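You operate a simulated robot arm through the tools that you are given. There is no shell and no other tool.

You run a simulated robot arm. Do the job below in one go: nothing can be reset, and whatever is moved stays where it is left.

JOB
Wind the yellow lead onto the green reel and lock the winder.
Fine: fit the reel on the winder first; the plug goes in its clip; wind the whole lead.
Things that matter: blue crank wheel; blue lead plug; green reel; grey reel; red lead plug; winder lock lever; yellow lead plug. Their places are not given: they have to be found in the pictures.

Only the result counts: the job must be done as asked and must still hold three seconds after the hand-in. Knocking over, shifting, dropping, spilling or breaking anything else fails it.

ROBOT AND FRAMES
A 6-joint arm with a two-finger gripper, fixed in place. Base frame: the origin is on the floor under the middle of its stand, x ahead of it, y to its left, z up; the work surface is at about z = 77.8. Lengths are in cm, angles in rad, forces in N, time in s.
It reaches about 141.7 cm from its shoulder. Its first joint turns from -2.897 to 2.897 rad. Payload 3.43 kg.
Tool frame: the origin (TCP) lies between the finger pads and is the grasp point; the fingertips stand 2 cm ahead of it; z points along the fingers, y is the line along which they close. The gripper opens to 19 cm; its body begins 24.8 cm behind the TCP.
Orientation is that of the tool frame in the base frame, as a unit quaternion [x, y, z, w]. With the fingers straight down and closing along the base's y, the tool's x points along the base's -x, its y along +y and its z along -z.

CONTROLS
- The arm moves only by the tool arm_command. Its argument "increments" is a list of rows, each a list of 7 numbers: the turn, a rotation vector about the tool's x, y, z in units of 6 degrees (1.0 is 6 degrees), then the shift along the tool's x, y, z in units of 50 mm (1.0 is 50 mm), then the gripper command, from -1 (shut) to 1 (fully open), values between in proportion. In form: [[ax, ay, az, dx, dy, dz, hand], ...]. A call has 1 to 20 rows; each row shifts and turns the commanded pose from where the row before left it, along the tool's axes as they then stand. A call with a number of a shift or a turn outside -1 to 1 is refused whole. Each row takes 0.2 s and may step no farther than 5 cm and 0.15 rad from the row before; otherwise, or with a gripper value out of range, the whole call is refused. A pose out of reach is approached as far as the arm can. The call stops where the force on the tool passes 90 N (or 10 N more than at its start, if that is more) or the arm is blocked; 0.2 s more then pass. Each finger travels about 15.3 cm/s and halts on what it meets, pressing with about 36 N; the grip force reading is that of the motor and also rises with nothing between the fingers. The clock runs only during rows and for 0.2 s after the last one: add rows that do not move to give the fingers time. It gives the time, the measured TCP pose, the force on the tool (base axes), the opening and the grip force at its end, in the units of the frame above (readings bear some noise), with the torque about the TCP (base axes, N m) and any sound that the robot's microphone picked up.
- Cameras (640 x 400 px; columns grow to the right, rows downward): "scene" is fixed at [39.9, -50.04, 137.7]; the picture's right is [-0.66, -0.75, 0.00], its down [-0.65, 0.57, -0.50] and it looks along [0.38, -0.33, -0.87] (base axes); focal length 214 px, centre (320, 200). "wrist" rides on the gripper at [7, -0.8, -28.8] in the tool frame; the picture's right is [0.12, 0.99, 0.00], its down [-0.96, 0.11, -0.25] and it looks along [-0.24, 0.03, 0.97] (tool axes); focal length 261 px, centre (320, 200).
- snapshot(camera): a new picture of that camera. It takes no simulated time.
- raise_lower(by): moves the trunk up (or, below 0, down) by that many cm; the arm rides with it, the base frame stays. It gives what a move gives, with no picture.
- locate(camera, pixels): for up to 12 pixels [column, row] of the newest picture of that camera ("zoom" is the newest enlarged one), the place [x, y, z] in the base frame of the surface seen there, good to about 0.2 cm. It takes no simulated time.
- enlarge(camera, box): a new picture of the part [left, top, right, bottom] of that camera's present view, enlarged. It takes no simulated time.
- hand_in(): hands the job in; it is judged then, once.

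Unless the task says otherwise, let go and move clear before handing in.

The tools are called after "Emit:" as a command line: name --pt "numbers of a row" for each row, then --argument value for the rest, lists and objects as JSON in quotes. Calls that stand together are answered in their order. arm_command: Moves the arm, as the interface text tells. Its arguments: {"type":"object","properties":{"increments":{"type":"array"}},"required":["increments"]} The other tools are called the same way: raise_lower (by) moves the trunk up or down; snapshot (camera) takes a picture; locate (camera, pixels) gives the place of the surface under pixels of a picture; enlarge (camera, box) takes an enlarged picture of a part of a camera's view; hand_in () hands the job in.

At the start:

```text
t: 0.0
position: [67.26, -19.13, 117.7]
orientation: [0.0, 1.0, 0.0, 0.0]
ft_force: [0.7, -0.5, 1.0]
ft_torque: [0.02, -0.03, -0.02]
width: 19.0
grasp_force: 0.0
trunk travel left (down, up): [-25.0, 19.0]
```

scene: 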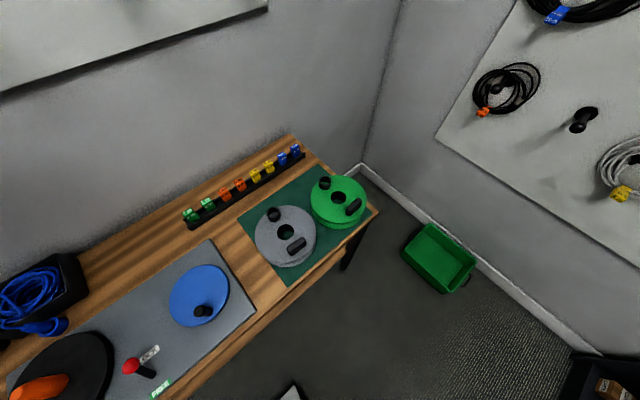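
wrist: 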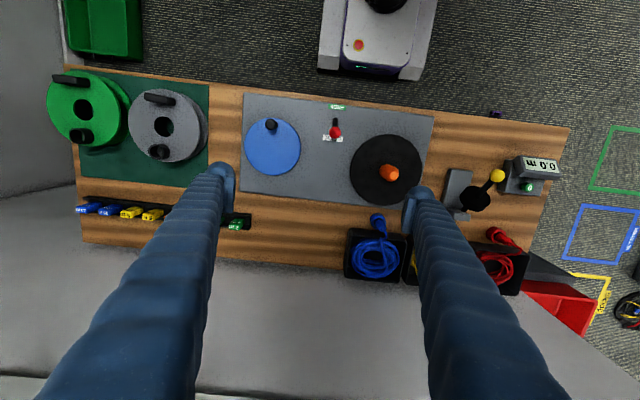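

The wrist picture shows the bench: green reel at about (80,105), grey reel (165,120), blue crank wheel (272,148), lock lever (335,132), black winder turntable with an orange part (388,170), and lead boxes at (375,255) and further right. I'll enlarge several regions to see the details before moving.

Emit:
enlarge --camera "wrist" --box '[230, 80, 440, 210]'

Emit:
enlarge --camera "wrist" --box '[330, 140, 570, 310]'

Emit:
enlarge --camera "wrist" --box '[40, 60, 260, 240]'

Emit:
enlarge --camera "scene" --box '[0, 240, 240, 400]'

Emit:
enlarge --camera "scene" --box '[160, 120, 400, 290]'

```text
3.05 times, centred on (335, 145) of wrist
```

zoom: 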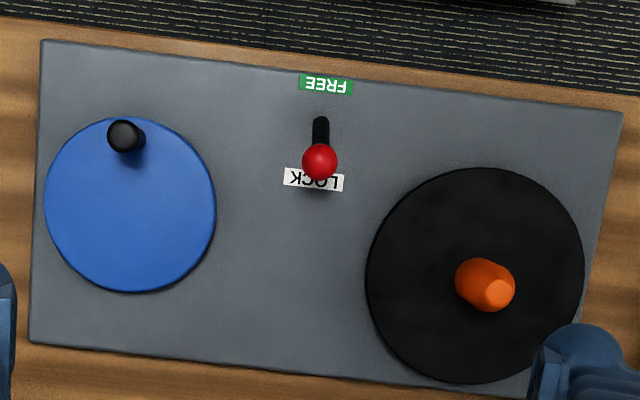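

```text
2.35 times, centred on (450, 225) of wrist
```

zoom: 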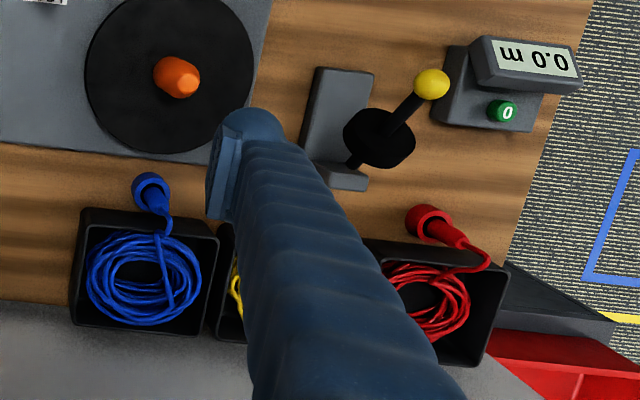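

```text
2.22 times, centred on (150, 150) of wrist
```

zoom: 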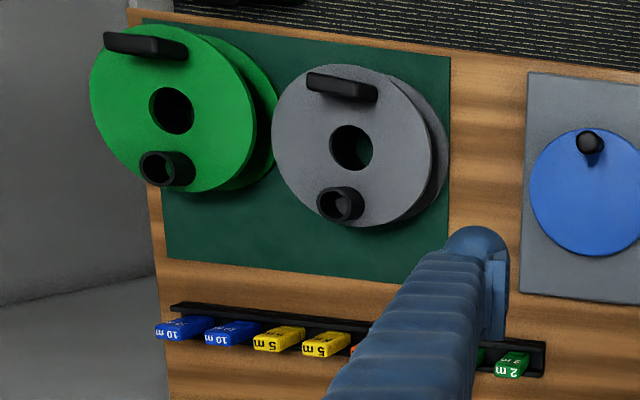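

```text
2.50 times, centred on (120, 320) of scene
```

zoom: 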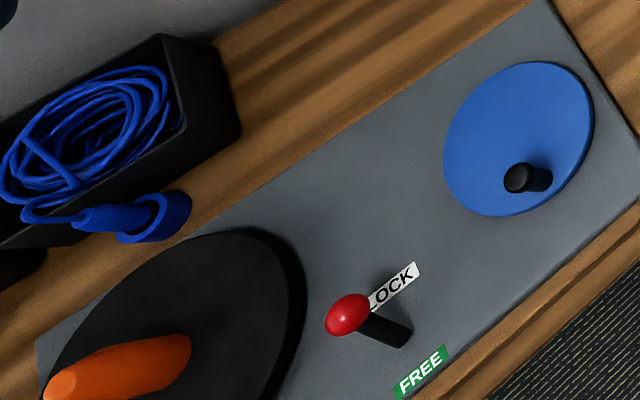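

```text
2.35 times, centred on (280, 205) of scene
```

zoom: 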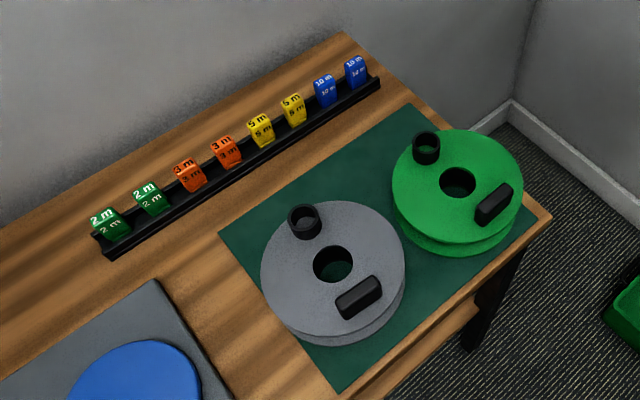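

The lever's red knob stands near "LOCK" (zoom 1), each reel has a black ring (plug clip) and a black bar handle, and the yellow lead is in the box hidden behind the right finger. I'll locate the main points in the wrist picture.

Emit:
locate --camera "wrist" --pixels '[[80, 109], [72, 80], [82, 135], [165, 127], [272, 150], [270, 125], [335, 132], [337, 106], [332, 140], [360, 185], [390, 172], [405, 140]]'

Emit:
locate --camera "scene" --pixels '[[338, 199], [325, 183], [352, 207], [285, 232], [320, 215], [345, 175], [200, 290], [203, 311], [130, 366], [145, 372], [150, 354], [163, 388]]'

Emit:
enlarge --camera "scene" --box '[280, 160, 400, 240]'

```text
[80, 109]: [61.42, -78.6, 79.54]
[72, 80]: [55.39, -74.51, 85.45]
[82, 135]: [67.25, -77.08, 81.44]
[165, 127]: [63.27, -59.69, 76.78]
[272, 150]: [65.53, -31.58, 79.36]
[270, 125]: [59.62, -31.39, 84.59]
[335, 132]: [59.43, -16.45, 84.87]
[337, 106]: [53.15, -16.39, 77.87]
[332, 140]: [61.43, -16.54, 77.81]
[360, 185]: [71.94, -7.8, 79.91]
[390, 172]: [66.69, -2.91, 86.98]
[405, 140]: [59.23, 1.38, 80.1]
```

```text
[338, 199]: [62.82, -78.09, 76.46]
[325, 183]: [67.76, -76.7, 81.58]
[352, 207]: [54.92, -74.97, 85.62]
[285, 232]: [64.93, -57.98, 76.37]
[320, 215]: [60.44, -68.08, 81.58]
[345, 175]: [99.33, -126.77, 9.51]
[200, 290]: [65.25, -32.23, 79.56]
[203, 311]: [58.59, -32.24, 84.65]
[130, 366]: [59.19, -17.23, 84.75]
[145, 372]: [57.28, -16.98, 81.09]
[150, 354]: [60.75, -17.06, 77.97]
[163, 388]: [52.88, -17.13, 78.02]
```

```text
5.00 times, centred on (340, 200) of scene
```

zoom: 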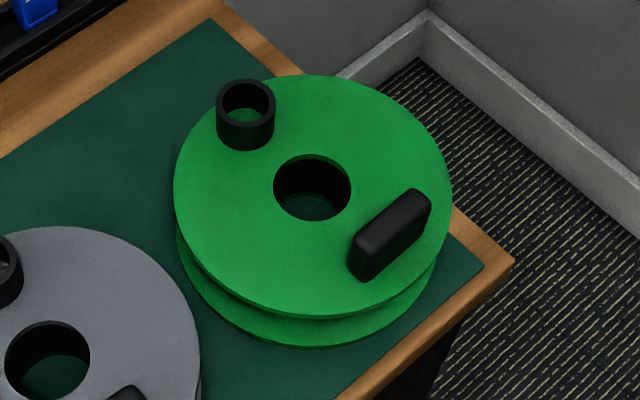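

Now I know roughly the reel, wheel, lever and spindle places. I'll shift the wrist 25 cm to +y (nothing is at that height) to see the yellow lead's box and the guide at the right end.

Emit:
arm_command --pt "0 0 0 0 1 0 1" --pt "0 0 0 0 1 0 1" --pt "0 0 0 0 1 0 1" --pt "0 0 0 0 1 0 1" --pt "0 0 0 0 1 0 1" --pt "0 0 0 0 0 0 1"

Emit:
snapshot --camera "wrist"

Emit:
snapshot --camera "scene"

```text
t: 1.4
position: [67.28, 6.12, 117.74]
orientation: [0.001, 1.0, 0.0, -0.001]
ft_force: [0.5, 0.1, 0.1]
ft_torque: [-0.07, -0.01, 0.03]
width: 18.98
grasp_force: 0.2
trunk travel left (down, up): [-25.0, 19.0]
```

```text
taken
```

wrist: 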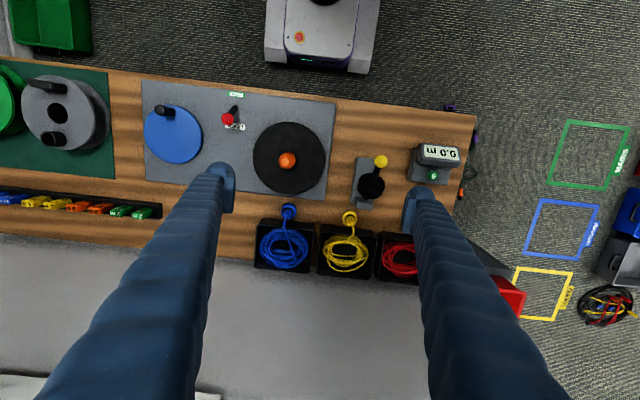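

```text
taken
```

scene: 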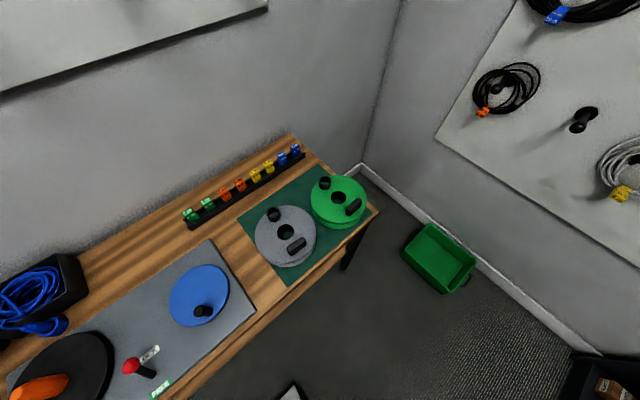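

Now the yellow lead's box (345,250) with its plug at about (349,217), the guide with the yellow-knobbed lever (370,180) and the counter (437,160) are visible. I'll enlarge and locate them.

Emit:
enlarge --camera "wrist" --box '[240, 190, 440, 300]'

Emit:
locate --camera "wrist" --pixels '[[349, 217], [352, 226], [289, 210], [319, 252], [376, 252], [345, 262], [288, 160], [381, 161], [371, 186], [358, 180], [437, 153], [433, 175]]'

Emit:
enlarge --camera "wrist" --box '[240, 110, 480, 230]'

```text
3.20 times, centred on (340, 245) of wrist
```

zoom: 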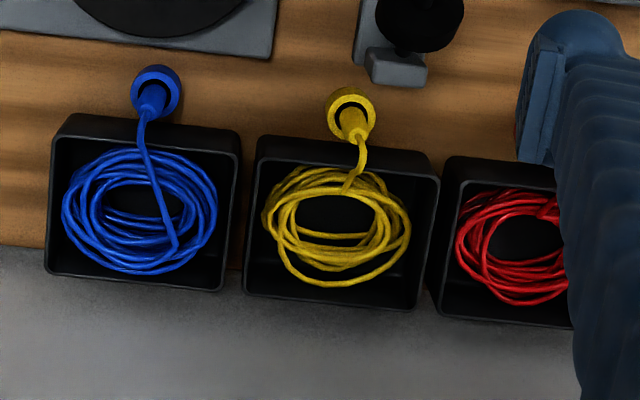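

```text
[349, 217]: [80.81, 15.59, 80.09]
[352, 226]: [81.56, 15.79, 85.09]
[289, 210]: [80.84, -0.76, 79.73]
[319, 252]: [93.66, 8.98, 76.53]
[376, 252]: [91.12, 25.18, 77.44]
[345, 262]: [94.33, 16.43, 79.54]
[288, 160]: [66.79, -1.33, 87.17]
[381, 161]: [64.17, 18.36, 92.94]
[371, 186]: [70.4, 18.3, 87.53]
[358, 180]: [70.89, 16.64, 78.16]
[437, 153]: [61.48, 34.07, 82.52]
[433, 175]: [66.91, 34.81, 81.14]
```

```text
2.67 times, centred on (360, 170) of wrist
```

zoom: 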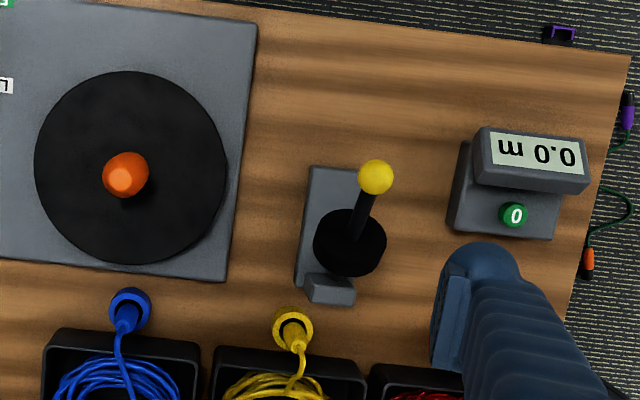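

The yellow plug stands upright near (349,217), its lead running from its top into the box. I'll take close enlargements of the plug and of the spindle to learn their shapes.

Emit:
enlarge --camera "wrist" --box '[329, 202, 369, 232]'

Emit:
locate --camera "zoom" --pixels '[[320, 200], [230, 200], [320, 130], [400, 200], [370, 320], [370, 270], [330, 250], [310, 160], [380, 350], [250, 250], [390, 250], [340, 330]]'

Emit:
enlarge --camera "wrist" --box '[245, 115, 335, 200]'

```text
13.33 times, centred on (349, 217) of wrist
```

zoom: 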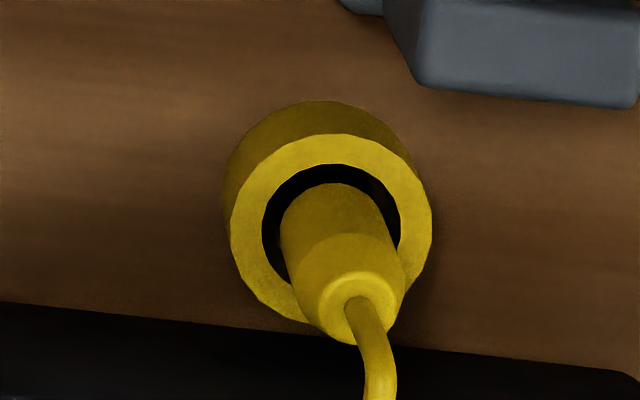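

```text
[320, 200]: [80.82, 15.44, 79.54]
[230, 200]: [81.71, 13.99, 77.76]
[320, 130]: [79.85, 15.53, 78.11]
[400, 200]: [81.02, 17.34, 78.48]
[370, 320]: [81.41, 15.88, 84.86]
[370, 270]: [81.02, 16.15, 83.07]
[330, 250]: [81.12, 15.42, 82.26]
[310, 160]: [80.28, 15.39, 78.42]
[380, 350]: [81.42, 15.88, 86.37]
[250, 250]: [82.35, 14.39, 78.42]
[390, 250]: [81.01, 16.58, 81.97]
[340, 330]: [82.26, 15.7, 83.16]
```

```text
4.71 times, centred on (290, 158) of wrist
```

zoom: 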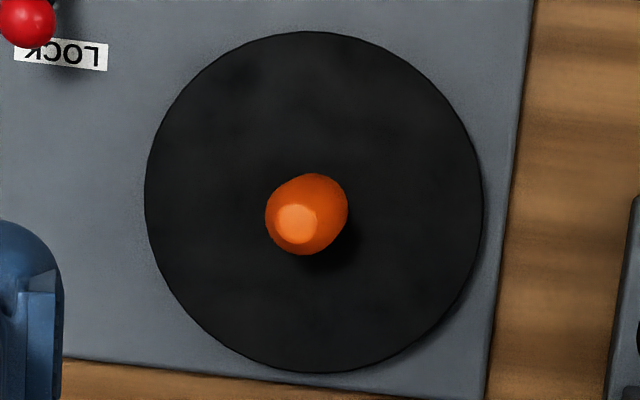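

The plug sits upright in a small holder ring at about (81.2,15.7), with its top near z 85. Next I fly to above the green reel at z ~105 for a closer look at its hub hole, bar and ring.

Emit:
arm_command --pt "0 0 0 0.07 -0.96 0 1" --pt "0 0 0 0.07 -0.96 0 1" --pt "0 0 0 0.07 -0.96 0 1" --pt "0 0 0 0.07 -0.96 0 1" --pt "0 0 0 0.07 -0.96 0 1" --pt "0 0 0 0.07 -0.96 0 1" --pt "0 0 0 0.07 -0.96 0 1" --pt "0 0 0 0.07 -0.96 0 1" --pt "0 0 0 0.07 -0.96 0 1" --pt "0 0 0 0.07 -0.96 0 1" --pt "0 0 0 0.07 -0.96 0 1" --pt "0 0 0 0.07 -0.96 0 1" --pt "0 0 0 0.07 -0.96 0 1" --pt "0 0 0 0.07 -0.96 0 1" --pt "0 0 0 0.07 -0.96 0 1" --pt "0 0 0 0.07 -0.96 0 1" --pt "0 0 0 0.07 -0.96 0 1" --pt "0 0 0 0 0 0.8 1" --pt "0 0 0 0 0 0.8 1" --pt "0 0 0 0 0 0 1"

Emit:
snapshot --camera "wrist"

Emit:
snapshot --camera "scene"

```text
t: 5.6
position: [60.97, -75.43, 109.49]
orientation: [0.001, 1.0, 0.001, -0.001]
ft_force: [-0.1, -0.7, 0.2]
ft_torque: [0.08, -0.05, 0.0]
width: 19.0
grasp_force: 0.1
out of reach, approached as far as the arm can: row 17
trunk travel left (down, up): [-25.0, 19.0]
```

```text
taken
```

wrist: 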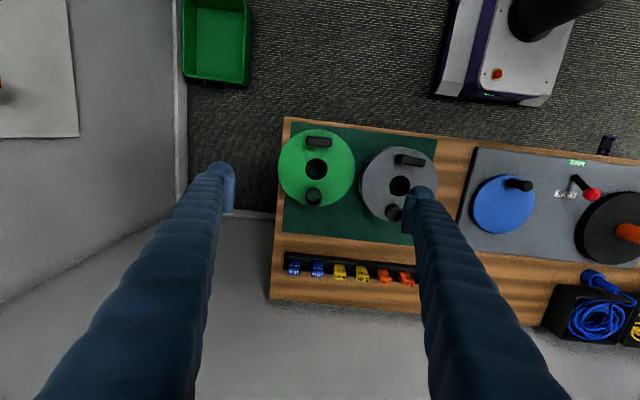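

```text
taken
```

scene: 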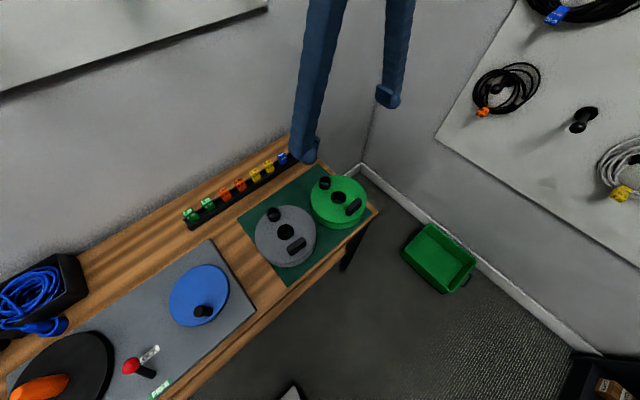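

The green reel is now under the wrist at (316,168). I'll enlarge it and locate points on the flange, hub hole, bar and ring.

Emit:
enlarge --camera "wrist" --box '[264, 120, 368, 218]'

Emit:
enlarge --camera "wrist" --box '[270, 115, 450, 230]'

```text
4.08 times, centred on (316, 169) of wrist
```

zoom: 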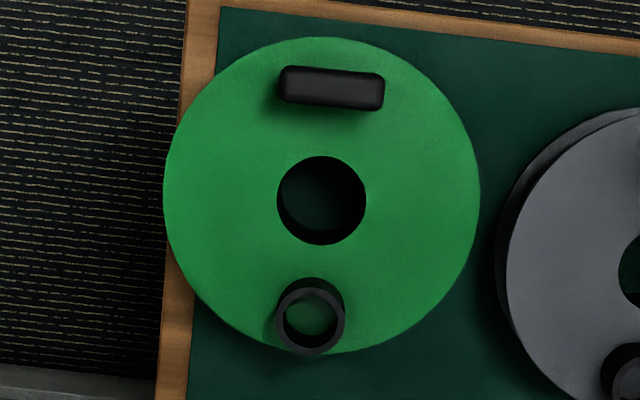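

```text
3.48 times, centred on (360, 172) of wrist
```

zoom: 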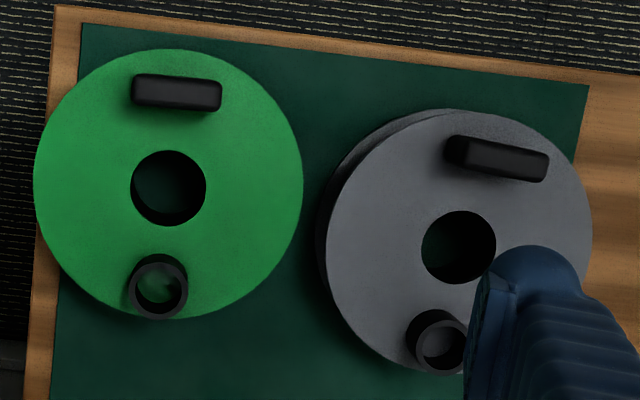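

The reel is seen nearly straight from above. I'll re-enlarge it and locate rim, hub hole edge, bar and ring points.

Emit:
enlarge --camera "wrist" --box '[264, 120, 368, 218]'

Emit:
locate --camera "zoom" --pixels '[[169, 200], [472, 200], [320, 42], [320, 343], [283, 85], [380, 90], [332, 70], [332, 100], [272, 200], [370, 200], [320, 151], [320, 249]]'

Emit:
locate --camera "zoom" --pixels '[[310, 290], [310, 349], [281, 320], [341, 320], [310, 318], [310, 281], [332, 88], [215, 90], [430, 90], [215, 300], [420, 300], [300, 320]]'

```text
4.08 times, centred on (316, 169) of wrist
```

zoom: 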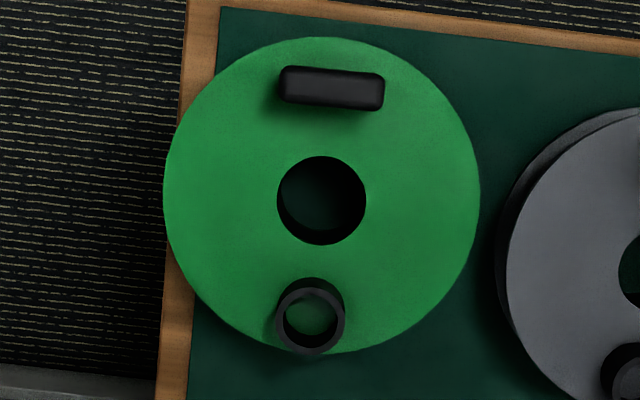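

```text
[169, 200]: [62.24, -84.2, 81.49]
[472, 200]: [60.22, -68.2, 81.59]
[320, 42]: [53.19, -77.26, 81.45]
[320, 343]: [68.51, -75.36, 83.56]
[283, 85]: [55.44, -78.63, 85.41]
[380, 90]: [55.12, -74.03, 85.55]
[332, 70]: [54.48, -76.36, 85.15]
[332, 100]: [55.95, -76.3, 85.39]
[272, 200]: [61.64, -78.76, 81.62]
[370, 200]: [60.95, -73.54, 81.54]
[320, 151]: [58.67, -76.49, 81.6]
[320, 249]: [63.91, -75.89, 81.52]
```

```text
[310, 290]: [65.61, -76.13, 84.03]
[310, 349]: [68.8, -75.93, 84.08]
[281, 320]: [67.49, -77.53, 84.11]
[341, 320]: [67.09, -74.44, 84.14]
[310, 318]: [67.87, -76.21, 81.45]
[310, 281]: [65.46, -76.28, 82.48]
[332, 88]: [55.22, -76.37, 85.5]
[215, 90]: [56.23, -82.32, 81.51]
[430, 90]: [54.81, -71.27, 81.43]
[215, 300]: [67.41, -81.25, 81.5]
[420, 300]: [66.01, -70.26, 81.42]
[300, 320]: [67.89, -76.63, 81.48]
```

The reel's centre is about (61.3,-76.2), rim radius ~8.1, top flange z 81.5, bar centre (55.2,-76.4) top 85.5, clip ring centre (67.2,-76.0) top 84.1. Before grasping I fly to above the winder to measure the spindle precisely.

Emit:
arm_command --pt "0 0 0 -0.08 0.98 0 1" --pt "0 0 0 -0.08 0.98 0 1" --pt "0 0 0 -0.08 0.98 0 1" --pt "0 0 0 -0.08 0.98 0 1" --pt "0 0 0 -0.08 0.98 0 1" --pt "0 0 0 -0.08 0.98 0 1" --pt "0 0 0 -0.08 0.98 0 1" --pt "0 0 0 -0.08 0.98 0 1" --pt "0 0 0 -0.08 0.98 0 1" --pt "0 0 0 -0.08 0.98 0 1" --pt "0 0 0 -0.08 0.98 0 1" --pt "0 0 0 -0.08 0.98 0 1" --pt "0 0 0 -0.08 0.98 0 1" --pt "0 0 0 -0.08 0.98 0 1" --pt "0 0 0 -0.08 0.98 0 1" --pt "0 0 0 0 0 0.9 1" --pt "0 0 0 0 0 0 1"

Emit:
snapshot --camera "wrist"

Emit:
enlarge --camera "wrist" --box '[230, 90, 410, 205]'

```text
t: 9.2
position: [67.06, -2.17, 105.22]
orientation: [0.002, 1.0, 0.0, -0.001]
ft_force: [-0.1, 0.1, 0.2]
ft_torque: [0.11, -0.05, 0.02]
width: 19.0
grasp_force: 0.1
trunk travel left (down, up): [-25.0, 19.0]
```

```text
taken
```

wrist: 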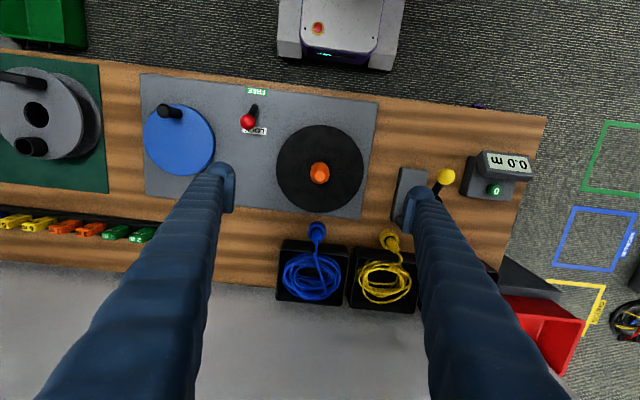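

```text
3.48 times, centred on (320, 148) of wrist
```

zoom: 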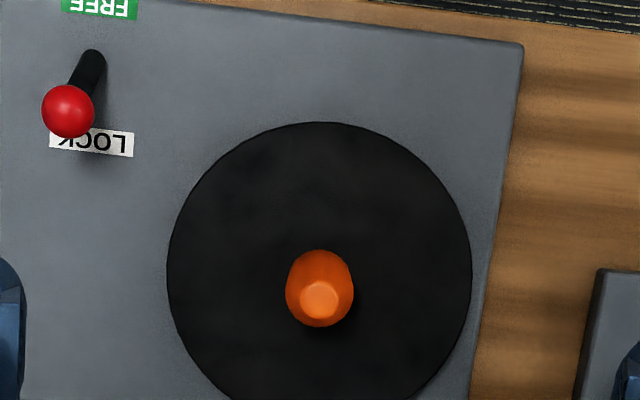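

The spindle is at zoom (320,290); the disc spans zoom columns 168–471. I'll locate the disc rim, spindle base and tip.

Emit:
locate --camera "zoom" --pixels '[[172, 272], [467, 272], [320, 126], [320, 300], [320, 282], [306, 302], [334, 302], [320, 316], [289, 290], [351, 290], [320, 252], [320, 326]]'

Emit:
locate --camera "zoom" --pixels '[[68, 112], [90, 60], [95, 145], [240, 350], [400, 370], [90, 20], [210, 170], [430, 170], [560, 300], [250, 50], [480, 200], [320, 240]]'

Emit:
enlarge --camera "wrist" --box '[290, 140, 350, 200]'

```text
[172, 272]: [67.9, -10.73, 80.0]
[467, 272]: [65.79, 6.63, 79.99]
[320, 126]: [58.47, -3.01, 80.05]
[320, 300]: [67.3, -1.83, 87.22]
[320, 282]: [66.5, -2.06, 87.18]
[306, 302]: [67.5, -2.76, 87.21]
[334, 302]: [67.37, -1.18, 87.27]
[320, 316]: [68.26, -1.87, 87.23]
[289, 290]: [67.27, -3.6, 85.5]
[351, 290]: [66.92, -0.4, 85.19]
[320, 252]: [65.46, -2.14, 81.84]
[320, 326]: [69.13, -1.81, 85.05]
```

```text
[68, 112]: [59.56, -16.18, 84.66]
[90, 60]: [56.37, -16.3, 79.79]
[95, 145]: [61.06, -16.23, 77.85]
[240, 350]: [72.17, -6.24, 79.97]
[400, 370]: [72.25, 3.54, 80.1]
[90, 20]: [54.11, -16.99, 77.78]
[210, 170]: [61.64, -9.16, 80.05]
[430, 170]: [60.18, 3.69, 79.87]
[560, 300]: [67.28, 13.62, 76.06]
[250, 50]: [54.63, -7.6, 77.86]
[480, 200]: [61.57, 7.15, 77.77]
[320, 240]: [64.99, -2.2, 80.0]
```

```text
6.67 times, centred on (320, 170) of wrist
```

zoom: 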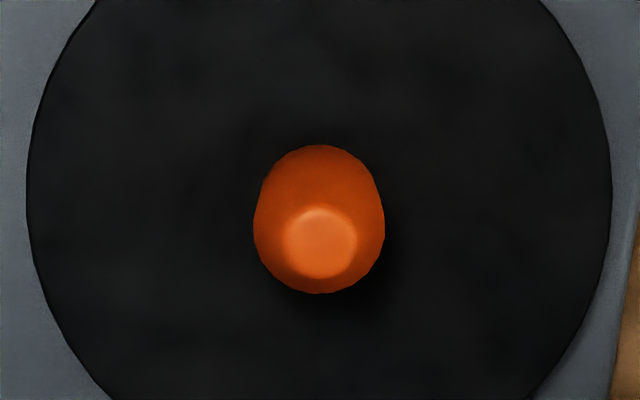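

The spindle axis is at about (67.2,-2.0), tip z 87.2, shaft radius ~1.8, disc top z 80.0; the reel's hole radius is ~2.6, so it fits with play. I'll fly back to above the green reel and turn the gripper 90° so the fingers close along x around the flange rim, clear of the grey reel.

Emit:
arm_command --pt "0 0 0 0.077 -0.987 0 1" --pt "0 0 0 0.077 -0.987 0 1" --pt "0 0 0 0.077 -0.987 0 1" --pt "0 0 0 0.077 -0.987 0 1" --pt "0 0 0 0.077 -0.987 0 1" --pt "0 0 0 0.077 -0.987 0 1" --pt "0 0 0 0.077 -0.987 0 1" --pt "0 0 0 0.077 -0.987 0 1" --pt "0 0 0 0.077 -0.987 0 1" --pt "0 0 0 0.077 -0.987 0 1" --pt "0 0 0 0.077 -0.987 0 1" --pt "0 0 0 0.077 -0.987 0 1" --pt "0 0 0 0.077 -0.987 0 1" --pt "0 0 0 0.077 -0.987 0 1" --pt "0 0 0 0.077 -0.987 0 1" --pt "0 0 1 0 0 0 1" --pt "0 0 1 0 0 0 1" --pt "0 0 1 0 0 0 1" --pt "0 0 1 0 0 0 1" --pt "0 0 1 0 0 0 1"

Emit:
arm_command --pt "0 0 1 0 0 0 1" --pt "0 0 1 0 0 0 1" --pt "0 0 1 0 0 0 1" --pt "0 0 1 0 0 0 1" --pt "0 0 1 0 0 0 1" --pt "0 0 1 0 0 0 1" --pt "0 0 1 0 0 0 1" --pt "0 0 1 0 0 0 1" --pt "0 0 1 0 0 0 1" --pt "0 0 1 0 0 0 1" --pt "0 0 0 0 0 0 1"

Emit:
snapshot --camera "wrist"

```text
t: 13.4
position: [61.07, -75.97, 104.99]
orientation: [0.26, 0.966, 0.0, 0.0]
ft_force: [-0.1, -0.1, -0.5]
ft_torque: [0.01, 0.01, 0.01]
width: 19.02
grasp_force: 0.1
trunk travel left (down, up): [-25.0, 19.0]
```

```text
t: 15.8
position: [61.18, -76.04, 105.07]
orientation: [0.708, 0.706, 0.0, 0.001]
ft_force: [0.1, 0.0, 0.6]
ft_torque: [0.02, 0.0, -0.03]
width: 19.03
grasp_force: 0.0
trunk travel left (down, up): [-25.0, 19.0]
```

```text
taken
```

wrist: 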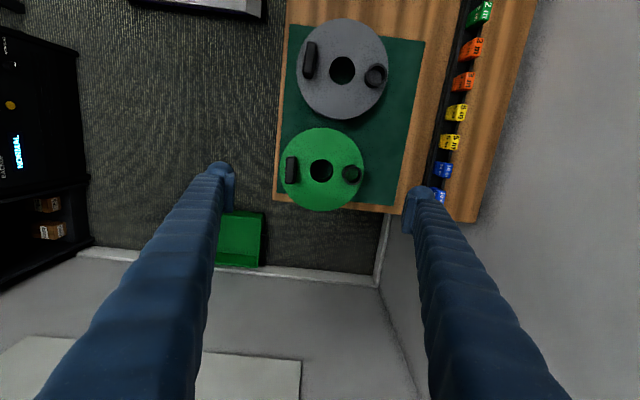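

The gripper is turned with tool y along +x. The green reel is at (322,168) between the fingers; I'll measure its rim and hole again from this view before going down.

Emit:
enlarge --camera "wrist" --box '[272, 120, 372, 218]'

Emit:
locate --camera "wrist" --pixels '[[282, 169], [362, 169], [321, 129], [321, 208], [310, 169], [335, 169], [322, 157], [322, 183], [290, 165], [351, 172], [342, 70], [400, 130]]'

```text
4.08 times, centred on (322, 169) of wrist
```

zoom: 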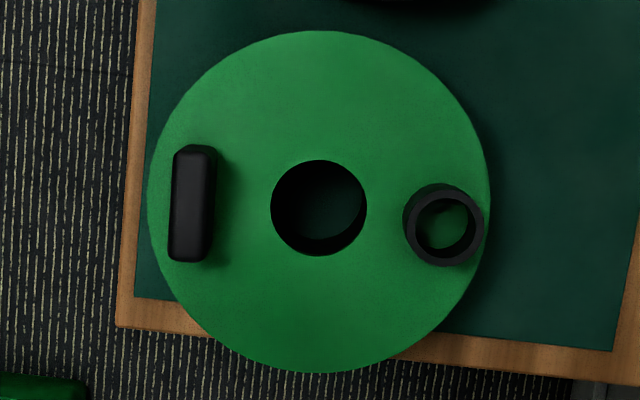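

```text
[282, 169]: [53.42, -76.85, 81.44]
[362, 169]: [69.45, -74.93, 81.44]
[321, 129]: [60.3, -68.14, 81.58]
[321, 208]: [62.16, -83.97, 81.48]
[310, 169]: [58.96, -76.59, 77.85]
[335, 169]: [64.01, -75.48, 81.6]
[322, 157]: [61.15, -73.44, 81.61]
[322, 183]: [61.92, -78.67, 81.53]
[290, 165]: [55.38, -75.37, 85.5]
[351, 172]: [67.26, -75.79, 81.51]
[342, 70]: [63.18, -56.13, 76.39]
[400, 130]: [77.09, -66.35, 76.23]
```

Rim points give the centre at about (61.35,-76.1). I'll go down 20 cm so the tips are just above the flange (z 83) and check the clearance.

Emit:
arm_command --pt "0 0 0 0 0.03 1 1" --pt "0 0 0 0 0 1 1" --pt "0 0 0 0 0 1 1" --pt "0 0 0 0 0 1 1" --pt "0 0 0 0 0 0 1"

Emit:
snapshot --camera "wrist"

Emit:
snapshot --camera "scene"

```text
t: 17.0
position: [61.19, -75.94, 85.16]
orientation: [0.707, 0.707, 0.0, 0.001]
ft_force: [-0.4, -0.1, -0.5]
ft_torque: [0.09, -0.01, 0.0]
width: 19.0
grasp_force: 0.1
trunk travel left (down, up): [-25.0, 19.0]
```

```text
taken
```

wrist: 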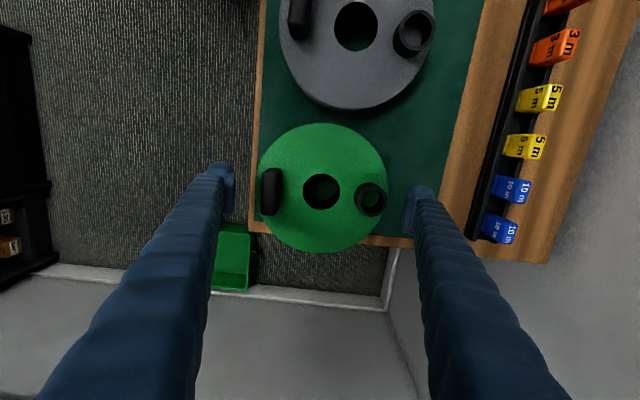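

```text
taken
```

scene: 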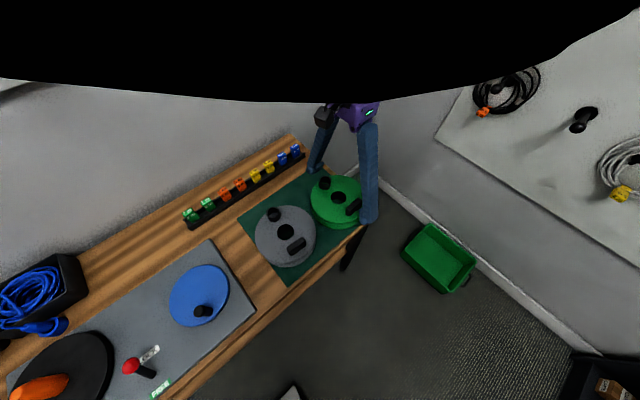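

The reel sits centrally between the fingers (rim columns 258–387 against pads at ~235 and ~405). I'll go down to TCP z ≈ 79 and close on the flanges.

Emit:
arm_command --pt "0 0 0 0 0.02 0.6 1" --pt "0 0 0 0 0 0.62 1" --pt "0 0 0 0 0 0 1"

Emit:
snapshot --camera "wrist"

```text
t: 17.8
position: [61.38, -76.18, 79.04]
orientation: [0.707, 0.707, 0.0, 0.0]
ft_force: [0.3, -1.0, 0.8]
ft_torque: [0.01, 0.02, 0.01]
width: 19.0
grasp_force: 0.0
trunk travel left (down, up): [-25.0, 19.0]
```

```text
taken
```

wrist: 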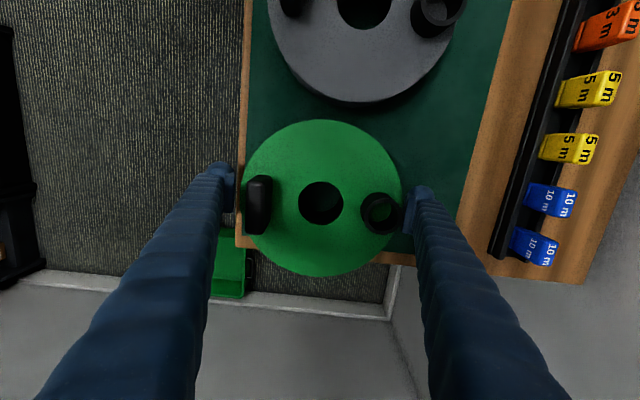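

No contact force and the rim is just inside both pads. I'll close the fingers onto the flanges.

Emit:
arm_command --pt "0 0 0 0 0 0 0.75" --pt "0 0 0 0 0 0 0.5" --pt "0 0 0 0 0 0 0.4" --pt "0 0 0 0 0 0 0.4"

Emit:
snapshot --camera "wrist"

```text
t: 18.8
position: [61.4, -76.2, 79.18]
orientation: [0.707, 0.707, -0.001, 0.001]
ft_force: [3.3, -0.4, 2.5]
ft_torque: [0.0, -0.16, 0.14]
width: 17.96
grasp_force: 36.4
trunk travel left (down, up): [-25.0, 19.0]
```

```text
taken
```

wrist: 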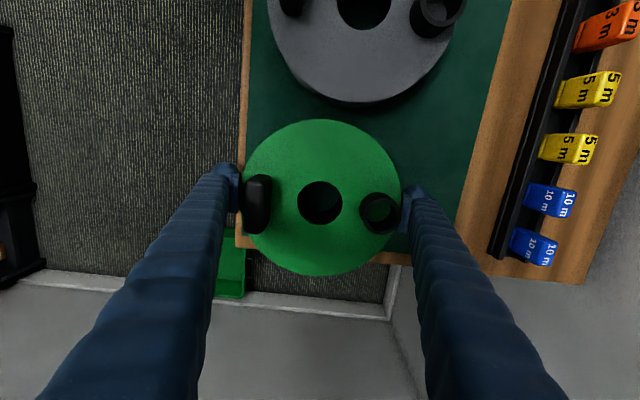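

The fingers stopped at 17.96 cm with 36 N, a bit wider than the top rim. I'll look closely at what they touch.

Emit:
enlarge --camera "wrist" --box '[210, 110, 430, 290]'

Emit:
enlarge --camera "scene" --box '[290, 90, 410, 260]'

```text
2.22 times, centred on (320, 200) of wrist
```

zoom: 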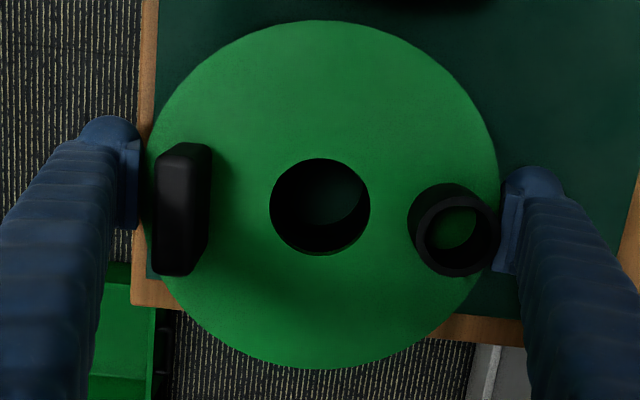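

```text
2.35 times, centred on (350, 175) of scene
```

zoom: 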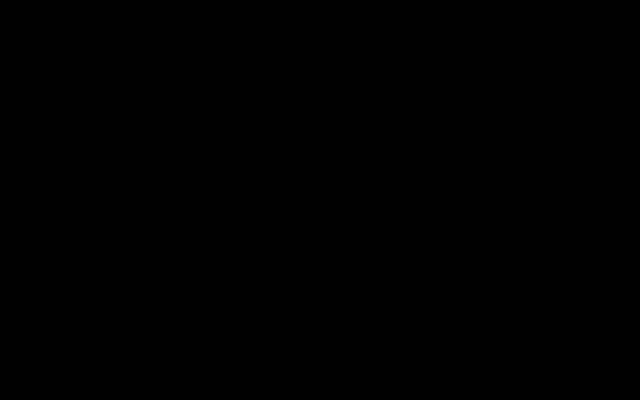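

The pads are nearly against the rim on both sides. I'll test the grip with a slow 2 cm lift and check forces and picture.

Emit:
arm_command --pt "0 0 0 0 0 -0.1 0.2" --pt "0 0 0 0 0 -0.1 0.2" --pt "0 0 0 0 0 -0.1 0.2" --pt "0 0 0 0 0 -0.1 0.2" --pt "0 0 0 0 0 0 0.2"

Emit:
snapshot --camera "wrist"

Emit:
locate --camera "wrist" --pixels '[[270, 160], [300, 140], [350, 140], [380, 160], [290, 250], [350, 250], [320, 170], [320, 235], [256, 200], [380, 210], [260, 230], [390, 240]]'

```text
t: 20.0
position: [61.32, -76.06, 80.99]
orientation: [0.707, 0.707, 0.0, 0.0]
ft_force: [-0.2, 0.0, -2.7]
ft_torque: [-0.03, 0.02, -0.01]
width: 17.88
grasp_force: 36.0
trunk travel left (down, up): [-25.0, 19.0]
```

```text
taken
```

wrist: 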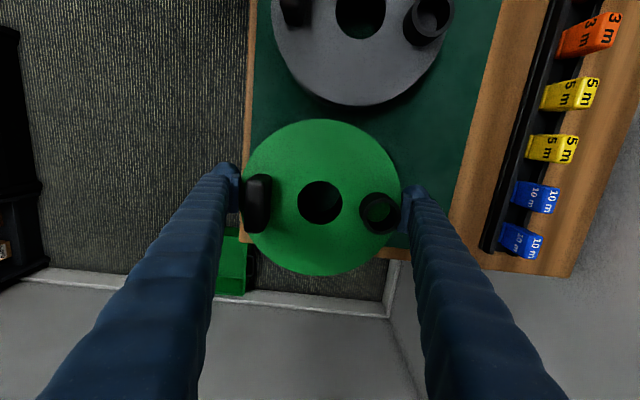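

```text
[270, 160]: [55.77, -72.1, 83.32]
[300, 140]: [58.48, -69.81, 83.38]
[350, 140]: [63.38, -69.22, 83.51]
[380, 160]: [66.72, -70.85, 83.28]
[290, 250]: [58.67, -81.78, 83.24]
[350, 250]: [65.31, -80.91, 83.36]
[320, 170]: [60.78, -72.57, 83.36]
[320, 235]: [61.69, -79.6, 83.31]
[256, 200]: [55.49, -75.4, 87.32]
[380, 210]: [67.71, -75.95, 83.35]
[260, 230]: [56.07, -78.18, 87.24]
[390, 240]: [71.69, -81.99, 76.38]
```

The reel lifted level (flange now z 83.3, weight ~2.7 N). I'll measure its hub centre relative to the TCP in this grip.

Emit:
enlarge --camera "wrist" --box '[230, 110, 410, 290]'

Emit:
locate --camera "wrist" --pixels '[[296, 203], [344, 203], [320, 179], [320, 225], [243, 200], [400, 190], [320, 121], [320, 274], [303, 186], [338, 186], [303, 219], [338, 219]]'

```text
2.22 times, centred on (320, 200) of wrist
```

zoom: 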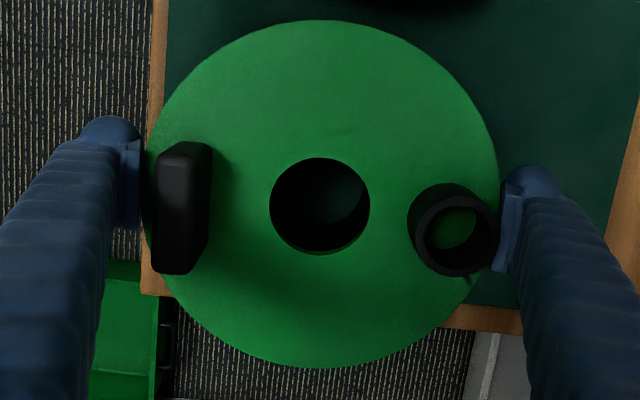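

```text
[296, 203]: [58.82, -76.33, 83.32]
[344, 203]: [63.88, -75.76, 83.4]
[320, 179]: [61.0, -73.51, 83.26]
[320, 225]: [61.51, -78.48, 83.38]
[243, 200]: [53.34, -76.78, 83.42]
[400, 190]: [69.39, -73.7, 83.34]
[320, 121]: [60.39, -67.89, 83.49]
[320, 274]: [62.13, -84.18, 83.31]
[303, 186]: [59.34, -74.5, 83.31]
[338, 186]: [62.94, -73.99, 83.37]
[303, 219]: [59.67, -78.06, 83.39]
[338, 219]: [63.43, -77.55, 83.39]
```

The hub centre coincides with the TCP within ~0.05 cm. I'll lift to z ≈ 100 and carry it over toward the winder.

Emit:
arm_command --pt "0 0 0 0 0 -0.5 0.2" --pt "0 0 0 0 0 -0.8 0.2" --pt "0 0 0 0 0 -0.8 0.2" --pt "0 0 0 0 0 -0.8 0.2" --pt "0 0 0 0 0 -0.9 0.2" --pt "0 0 0 0.4 0.04 0 0.2" --pt "0 0 0 0.7 0.06 0 0.2" --pt "0 0 0 0.8 0.06 0 0.2" --pt "0 0 0 0.8 0.06 0 0.2" --pt "0 0 0 0.8 0.06 0 0.2" --pt "0 0 0 0.8 0.06 0 0.2" --pt "0 0 0 0.8 0.06 0 0.2" --pt "0 0 0 0.8 0.06 0 0.2" --pt "0 0 0 0.8 0.06 0 0.2" --pt "0 0 0 0.8 0.06 0 0.2"

Emit:
snapshot --camera "wrist"

```text
t: 23.2
position: [64.38, -38.37, 100.12]
orientation: [0.708, 0.706, 0.0, 0.001]
ft_force: [0.1, -0.5, -1.9]
ft_torque: [0.05, 0.04, 0.01]
width: 17.8
grasp_force: 36.3
trunk travel left (down, up): [-25.0, 19.0]
```

```text
taken
```

wrist: 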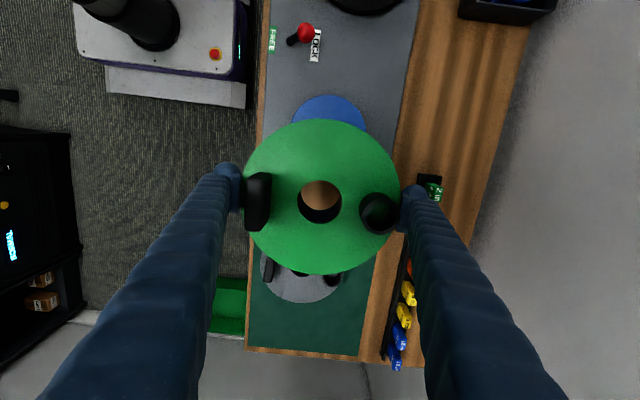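

The reel is held level at z 100 and the path ahead is clear. I'll continue to above the spindle and start turning the gripper back by 90°.

Emit:
arm_command --pt "0 0 0 0.808 0.062 0 0.2" --pt "0 0 0 0.808 0.062 0 0.2" --pt "0 0 0 0.808 0.062 0 0.2" --pt "0 0 0 0.808 0.062 0 0.2" --pt "0 0 0 0.808 0.062 0 0.2" --pt "0 0 0 0.808 0.062 0 0.2" --pt "0 0 0 0.808 0.062 0 0.2" --pt "0 0 0 0.808 0.062 0 0.2" --pt "0 0 0 0.808 0.062 0 0.2" --pt "0 0 -1 0 0 0 0.2" --pt "0 0 -1 0 0 0 0.2" --pt "0 0 -1 0 0 0 0.2" --pt "0 0 -1 0 0 0 0.2" --pt "0 0 -1 0 0 0 0.2" --pt "0 0 -1 0 0 0 0.2" --pt "0 0 -1 0 0 0 0.2" --pt "0 0 -1 0 0 0 0.2" --pt "0 0 -1 0 0 0 0.2" --pt "0 0 -1 0 0 0 0.2" --pt "0 0 -1 0 0 0 0.2"

Emit:
arm_command --pt "0 0 -1 0 0 0 0.2" --pt "0 0 -1 0 0 0 0.2" --pt "0 0 -1 0 0 0 0.2" --pt "0 0 -1 0 0 0 0.2" --pt "0 0 0 0 0 0 0.2"

Emit:
snapshot --camera "wrist"

Emit:
snapshot --camera "scene"

```text
t: 27.4
position: [67.14, -2.08, 100.05]
orientation: [0.208, 0.978, -0.001, 0.0]
ft_force: [-1.2, 0.3, -3.4]
ft_torque: [0.03, 0.0, -0.04]
width: 17.74
grasp_force: 36.5
trunk travel left (down, up): [-25.0, 19.0]
```

```text
t: 28.6
position: [67.19, -2.1, 100.01]
orientation: [0.0, 1.0, 0.0, -0.002]
ft_force: [0.2, -0.2, -2.8]
ft_torque: [-0.01, 0.03, -0.02]
width: 17.7
grasp_force: 36.3
trunk travel left (down, up): [-25.0, 19.0]
```

```text
taken
```

wrist: 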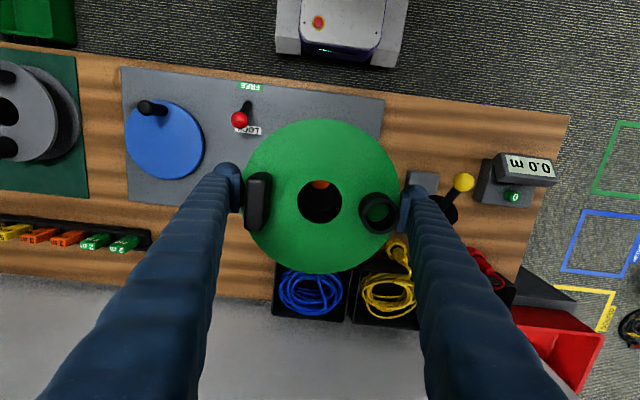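

```text
taken
```

scene: 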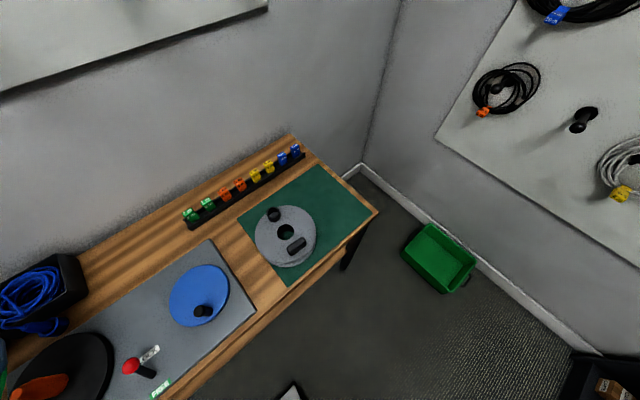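

The reel is over the winder, the orange spindle tip visible through the hub hole at (320,184). I'll check the hub centre once more before lowering.

Emit:
enlarge --camera "wrist" --box '[230, 110, 410, 290]'

Emit:
locate --camera "wrist" --pixels '[[296, 203], [344, 203], [320, 178], [320, 226], [320, 184], [320, 182], [246, 190], [397, 185], [320, 122], [320, 268], [270, 150], [370, 150]]'

```text
2.22 times, centred on (320, 200) of wrist
```

zoom: 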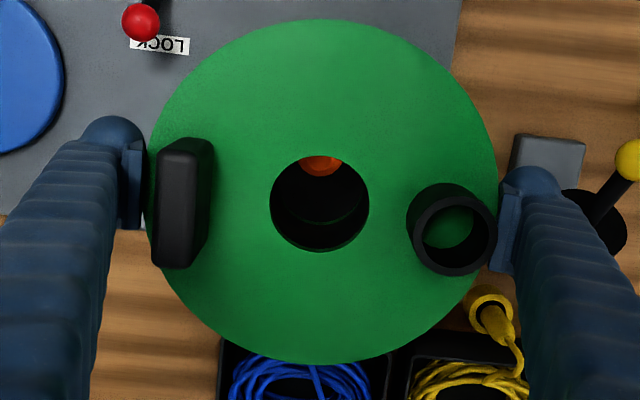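

```text
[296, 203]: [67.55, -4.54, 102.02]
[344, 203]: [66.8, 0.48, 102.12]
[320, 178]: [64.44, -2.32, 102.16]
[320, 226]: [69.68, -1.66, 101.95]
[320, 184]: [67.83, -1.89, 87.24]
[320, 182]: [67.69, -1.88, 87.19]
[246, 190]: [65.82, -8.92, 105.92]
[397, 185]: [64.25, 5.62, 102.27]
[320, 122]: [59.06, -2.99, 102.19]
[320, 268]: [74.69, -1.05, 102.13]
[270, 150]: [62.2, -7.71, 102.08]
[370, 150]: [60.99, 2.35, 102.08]
```

Hub centre is (67.06,-2.03) against the spindle (67.2,-2.0), well within the 0.7 cm play. I'll lower onto the spindle in steps, stopping just above seating.

Emit:
arm_command --pt "0 0 0 -0.02 0 0.6 0.2" --pt "0 0 0 0 0 0.8 0.2" --pt "0 0 0 0 0 0.6 0.2" --pt "0 0 0 0 0 0.3 0.2" --pt "0 0 0 0 0 0.3 0.2" --pt "0 0 0 0 0 0.2 0.2" --pt "0 0 0 0 0 0.2 0.2" --pt "0 0 0 0 0 0.1 0.2" --pt "0 0 0 0 0 0 0.2"

Emit:
snapshot --camera "wrist"

Emit:
snapshot --camera "scene"

```text
t: 30.6
position: [67.25, -2.18, 84.51]
orientation: [0.0, 1.0, 0.0, -0.002]
ft_force: [-0.1, 0.1, -2.4]
ft_torque: [0.01, -0.01, -0.03]
width: 17.68
grasp_force: 35.5
trunk travel left (down, up): [-25.0, 19.0]
```

```text
taken
```

wrist: 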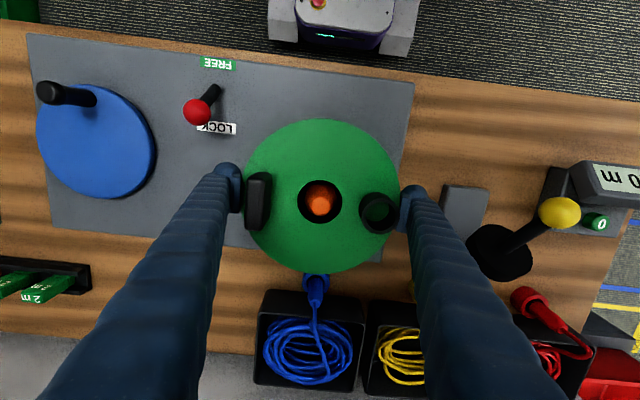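

```text
taken
```

scene: 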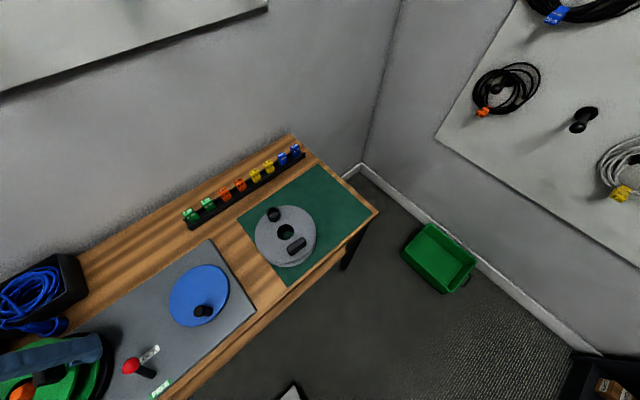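

The spindle is centred in the hub hole. I'll lower the remaining ~1.5 cm slowly until I feel the disc.

Emit:
arm_command --pt "0 0 0 0 0 0.1 0.2" --pt "0 0 0 0 0 0.08 0.2" --pt "0 0 0 0 0 0.06 0.2" --pt "0 0 0 0 0 0.04 0.2" --pt "0 0 0 0 0 0 0.2"

Emit:
snapshot --camera "wrist"

Emit:
locate --camera "wrist" --pixels '[[320, 140], [320, 260], [285, 160], [360, 160], [380, 213], [258, 200], [320, 200]]'

```text
t: 31.8
position: [67.26, -2.08, 83.21]
orientation: [0.0, 1.0, 0.001, 0.001]
ft_force: [1.9, -1.3, 16.9]
ft_torque: [-1.62, -0.5, 0.02]
width: 17.66
grasp_force: 35.7
trunk travel left (down, up): [-25.0, 19.0]
```

```text
taken
```

wrist: 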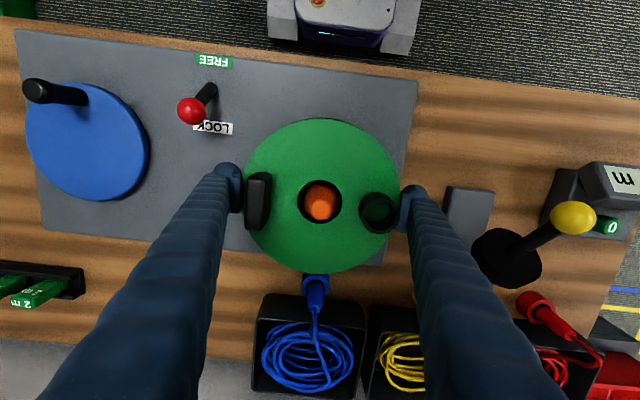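

```text
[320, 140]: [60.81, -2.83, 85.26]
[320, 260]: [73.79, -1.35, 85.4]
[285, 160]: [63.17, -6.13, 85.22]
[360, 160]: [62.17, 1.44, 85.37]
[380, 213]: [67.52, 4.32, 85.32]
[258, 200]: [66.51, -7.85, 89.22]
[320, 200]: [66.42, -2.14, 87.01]
```

The disc is felt (17 N up) and the flange top is at 85.3, as expected for a seated reel. I'll open the fingers and rise.

Emit:
arm_command --pt "0 0 0 0 0 0 0.9" --pt "0 0 0 0 0 0 1" --pt "0 0 0 0 0 0 1" --pt "0 0 0 0 0 -0.4 1" --pt "0 0 0 0 0 -0.8 1" --pt "0 0 0 0 0 -1 1" --pt "0 0 0 0 0 -1 1" --pt "0 0 0 0 0 -1 1" --pt "0 0 0 0 0 0 1"

Emit:
snapshot --camera "wrist"

Emit:
enlarge --camera "wrist" --box '[240, 90, 440, 290]'

```text
t: 33.8
position: [67.31, -2.12, 104.17]
orientation: [0.0, 1.0, 0.0, -0.001]
ft_force: [-0.4, -0.1, -0.5]
ft_torque: [0.0, 0.06, 0.02]
width: 18.99
grasp_force: 0.1
trunk travel left (down, up): [-25.0, 19.0]
```

```text
taken
```

wrist: 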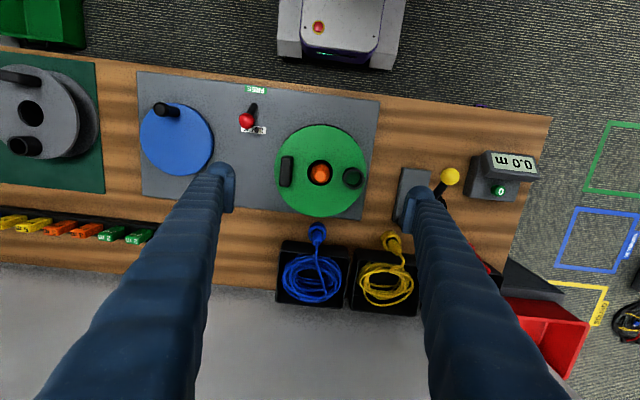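

```text
2.00 times, centred on (340, 190) of wrist
```

zoom: 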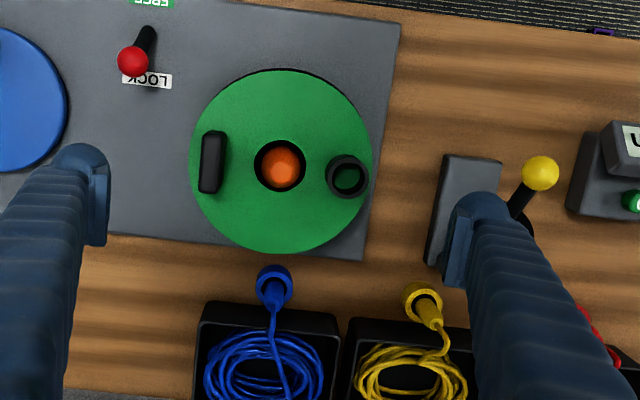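

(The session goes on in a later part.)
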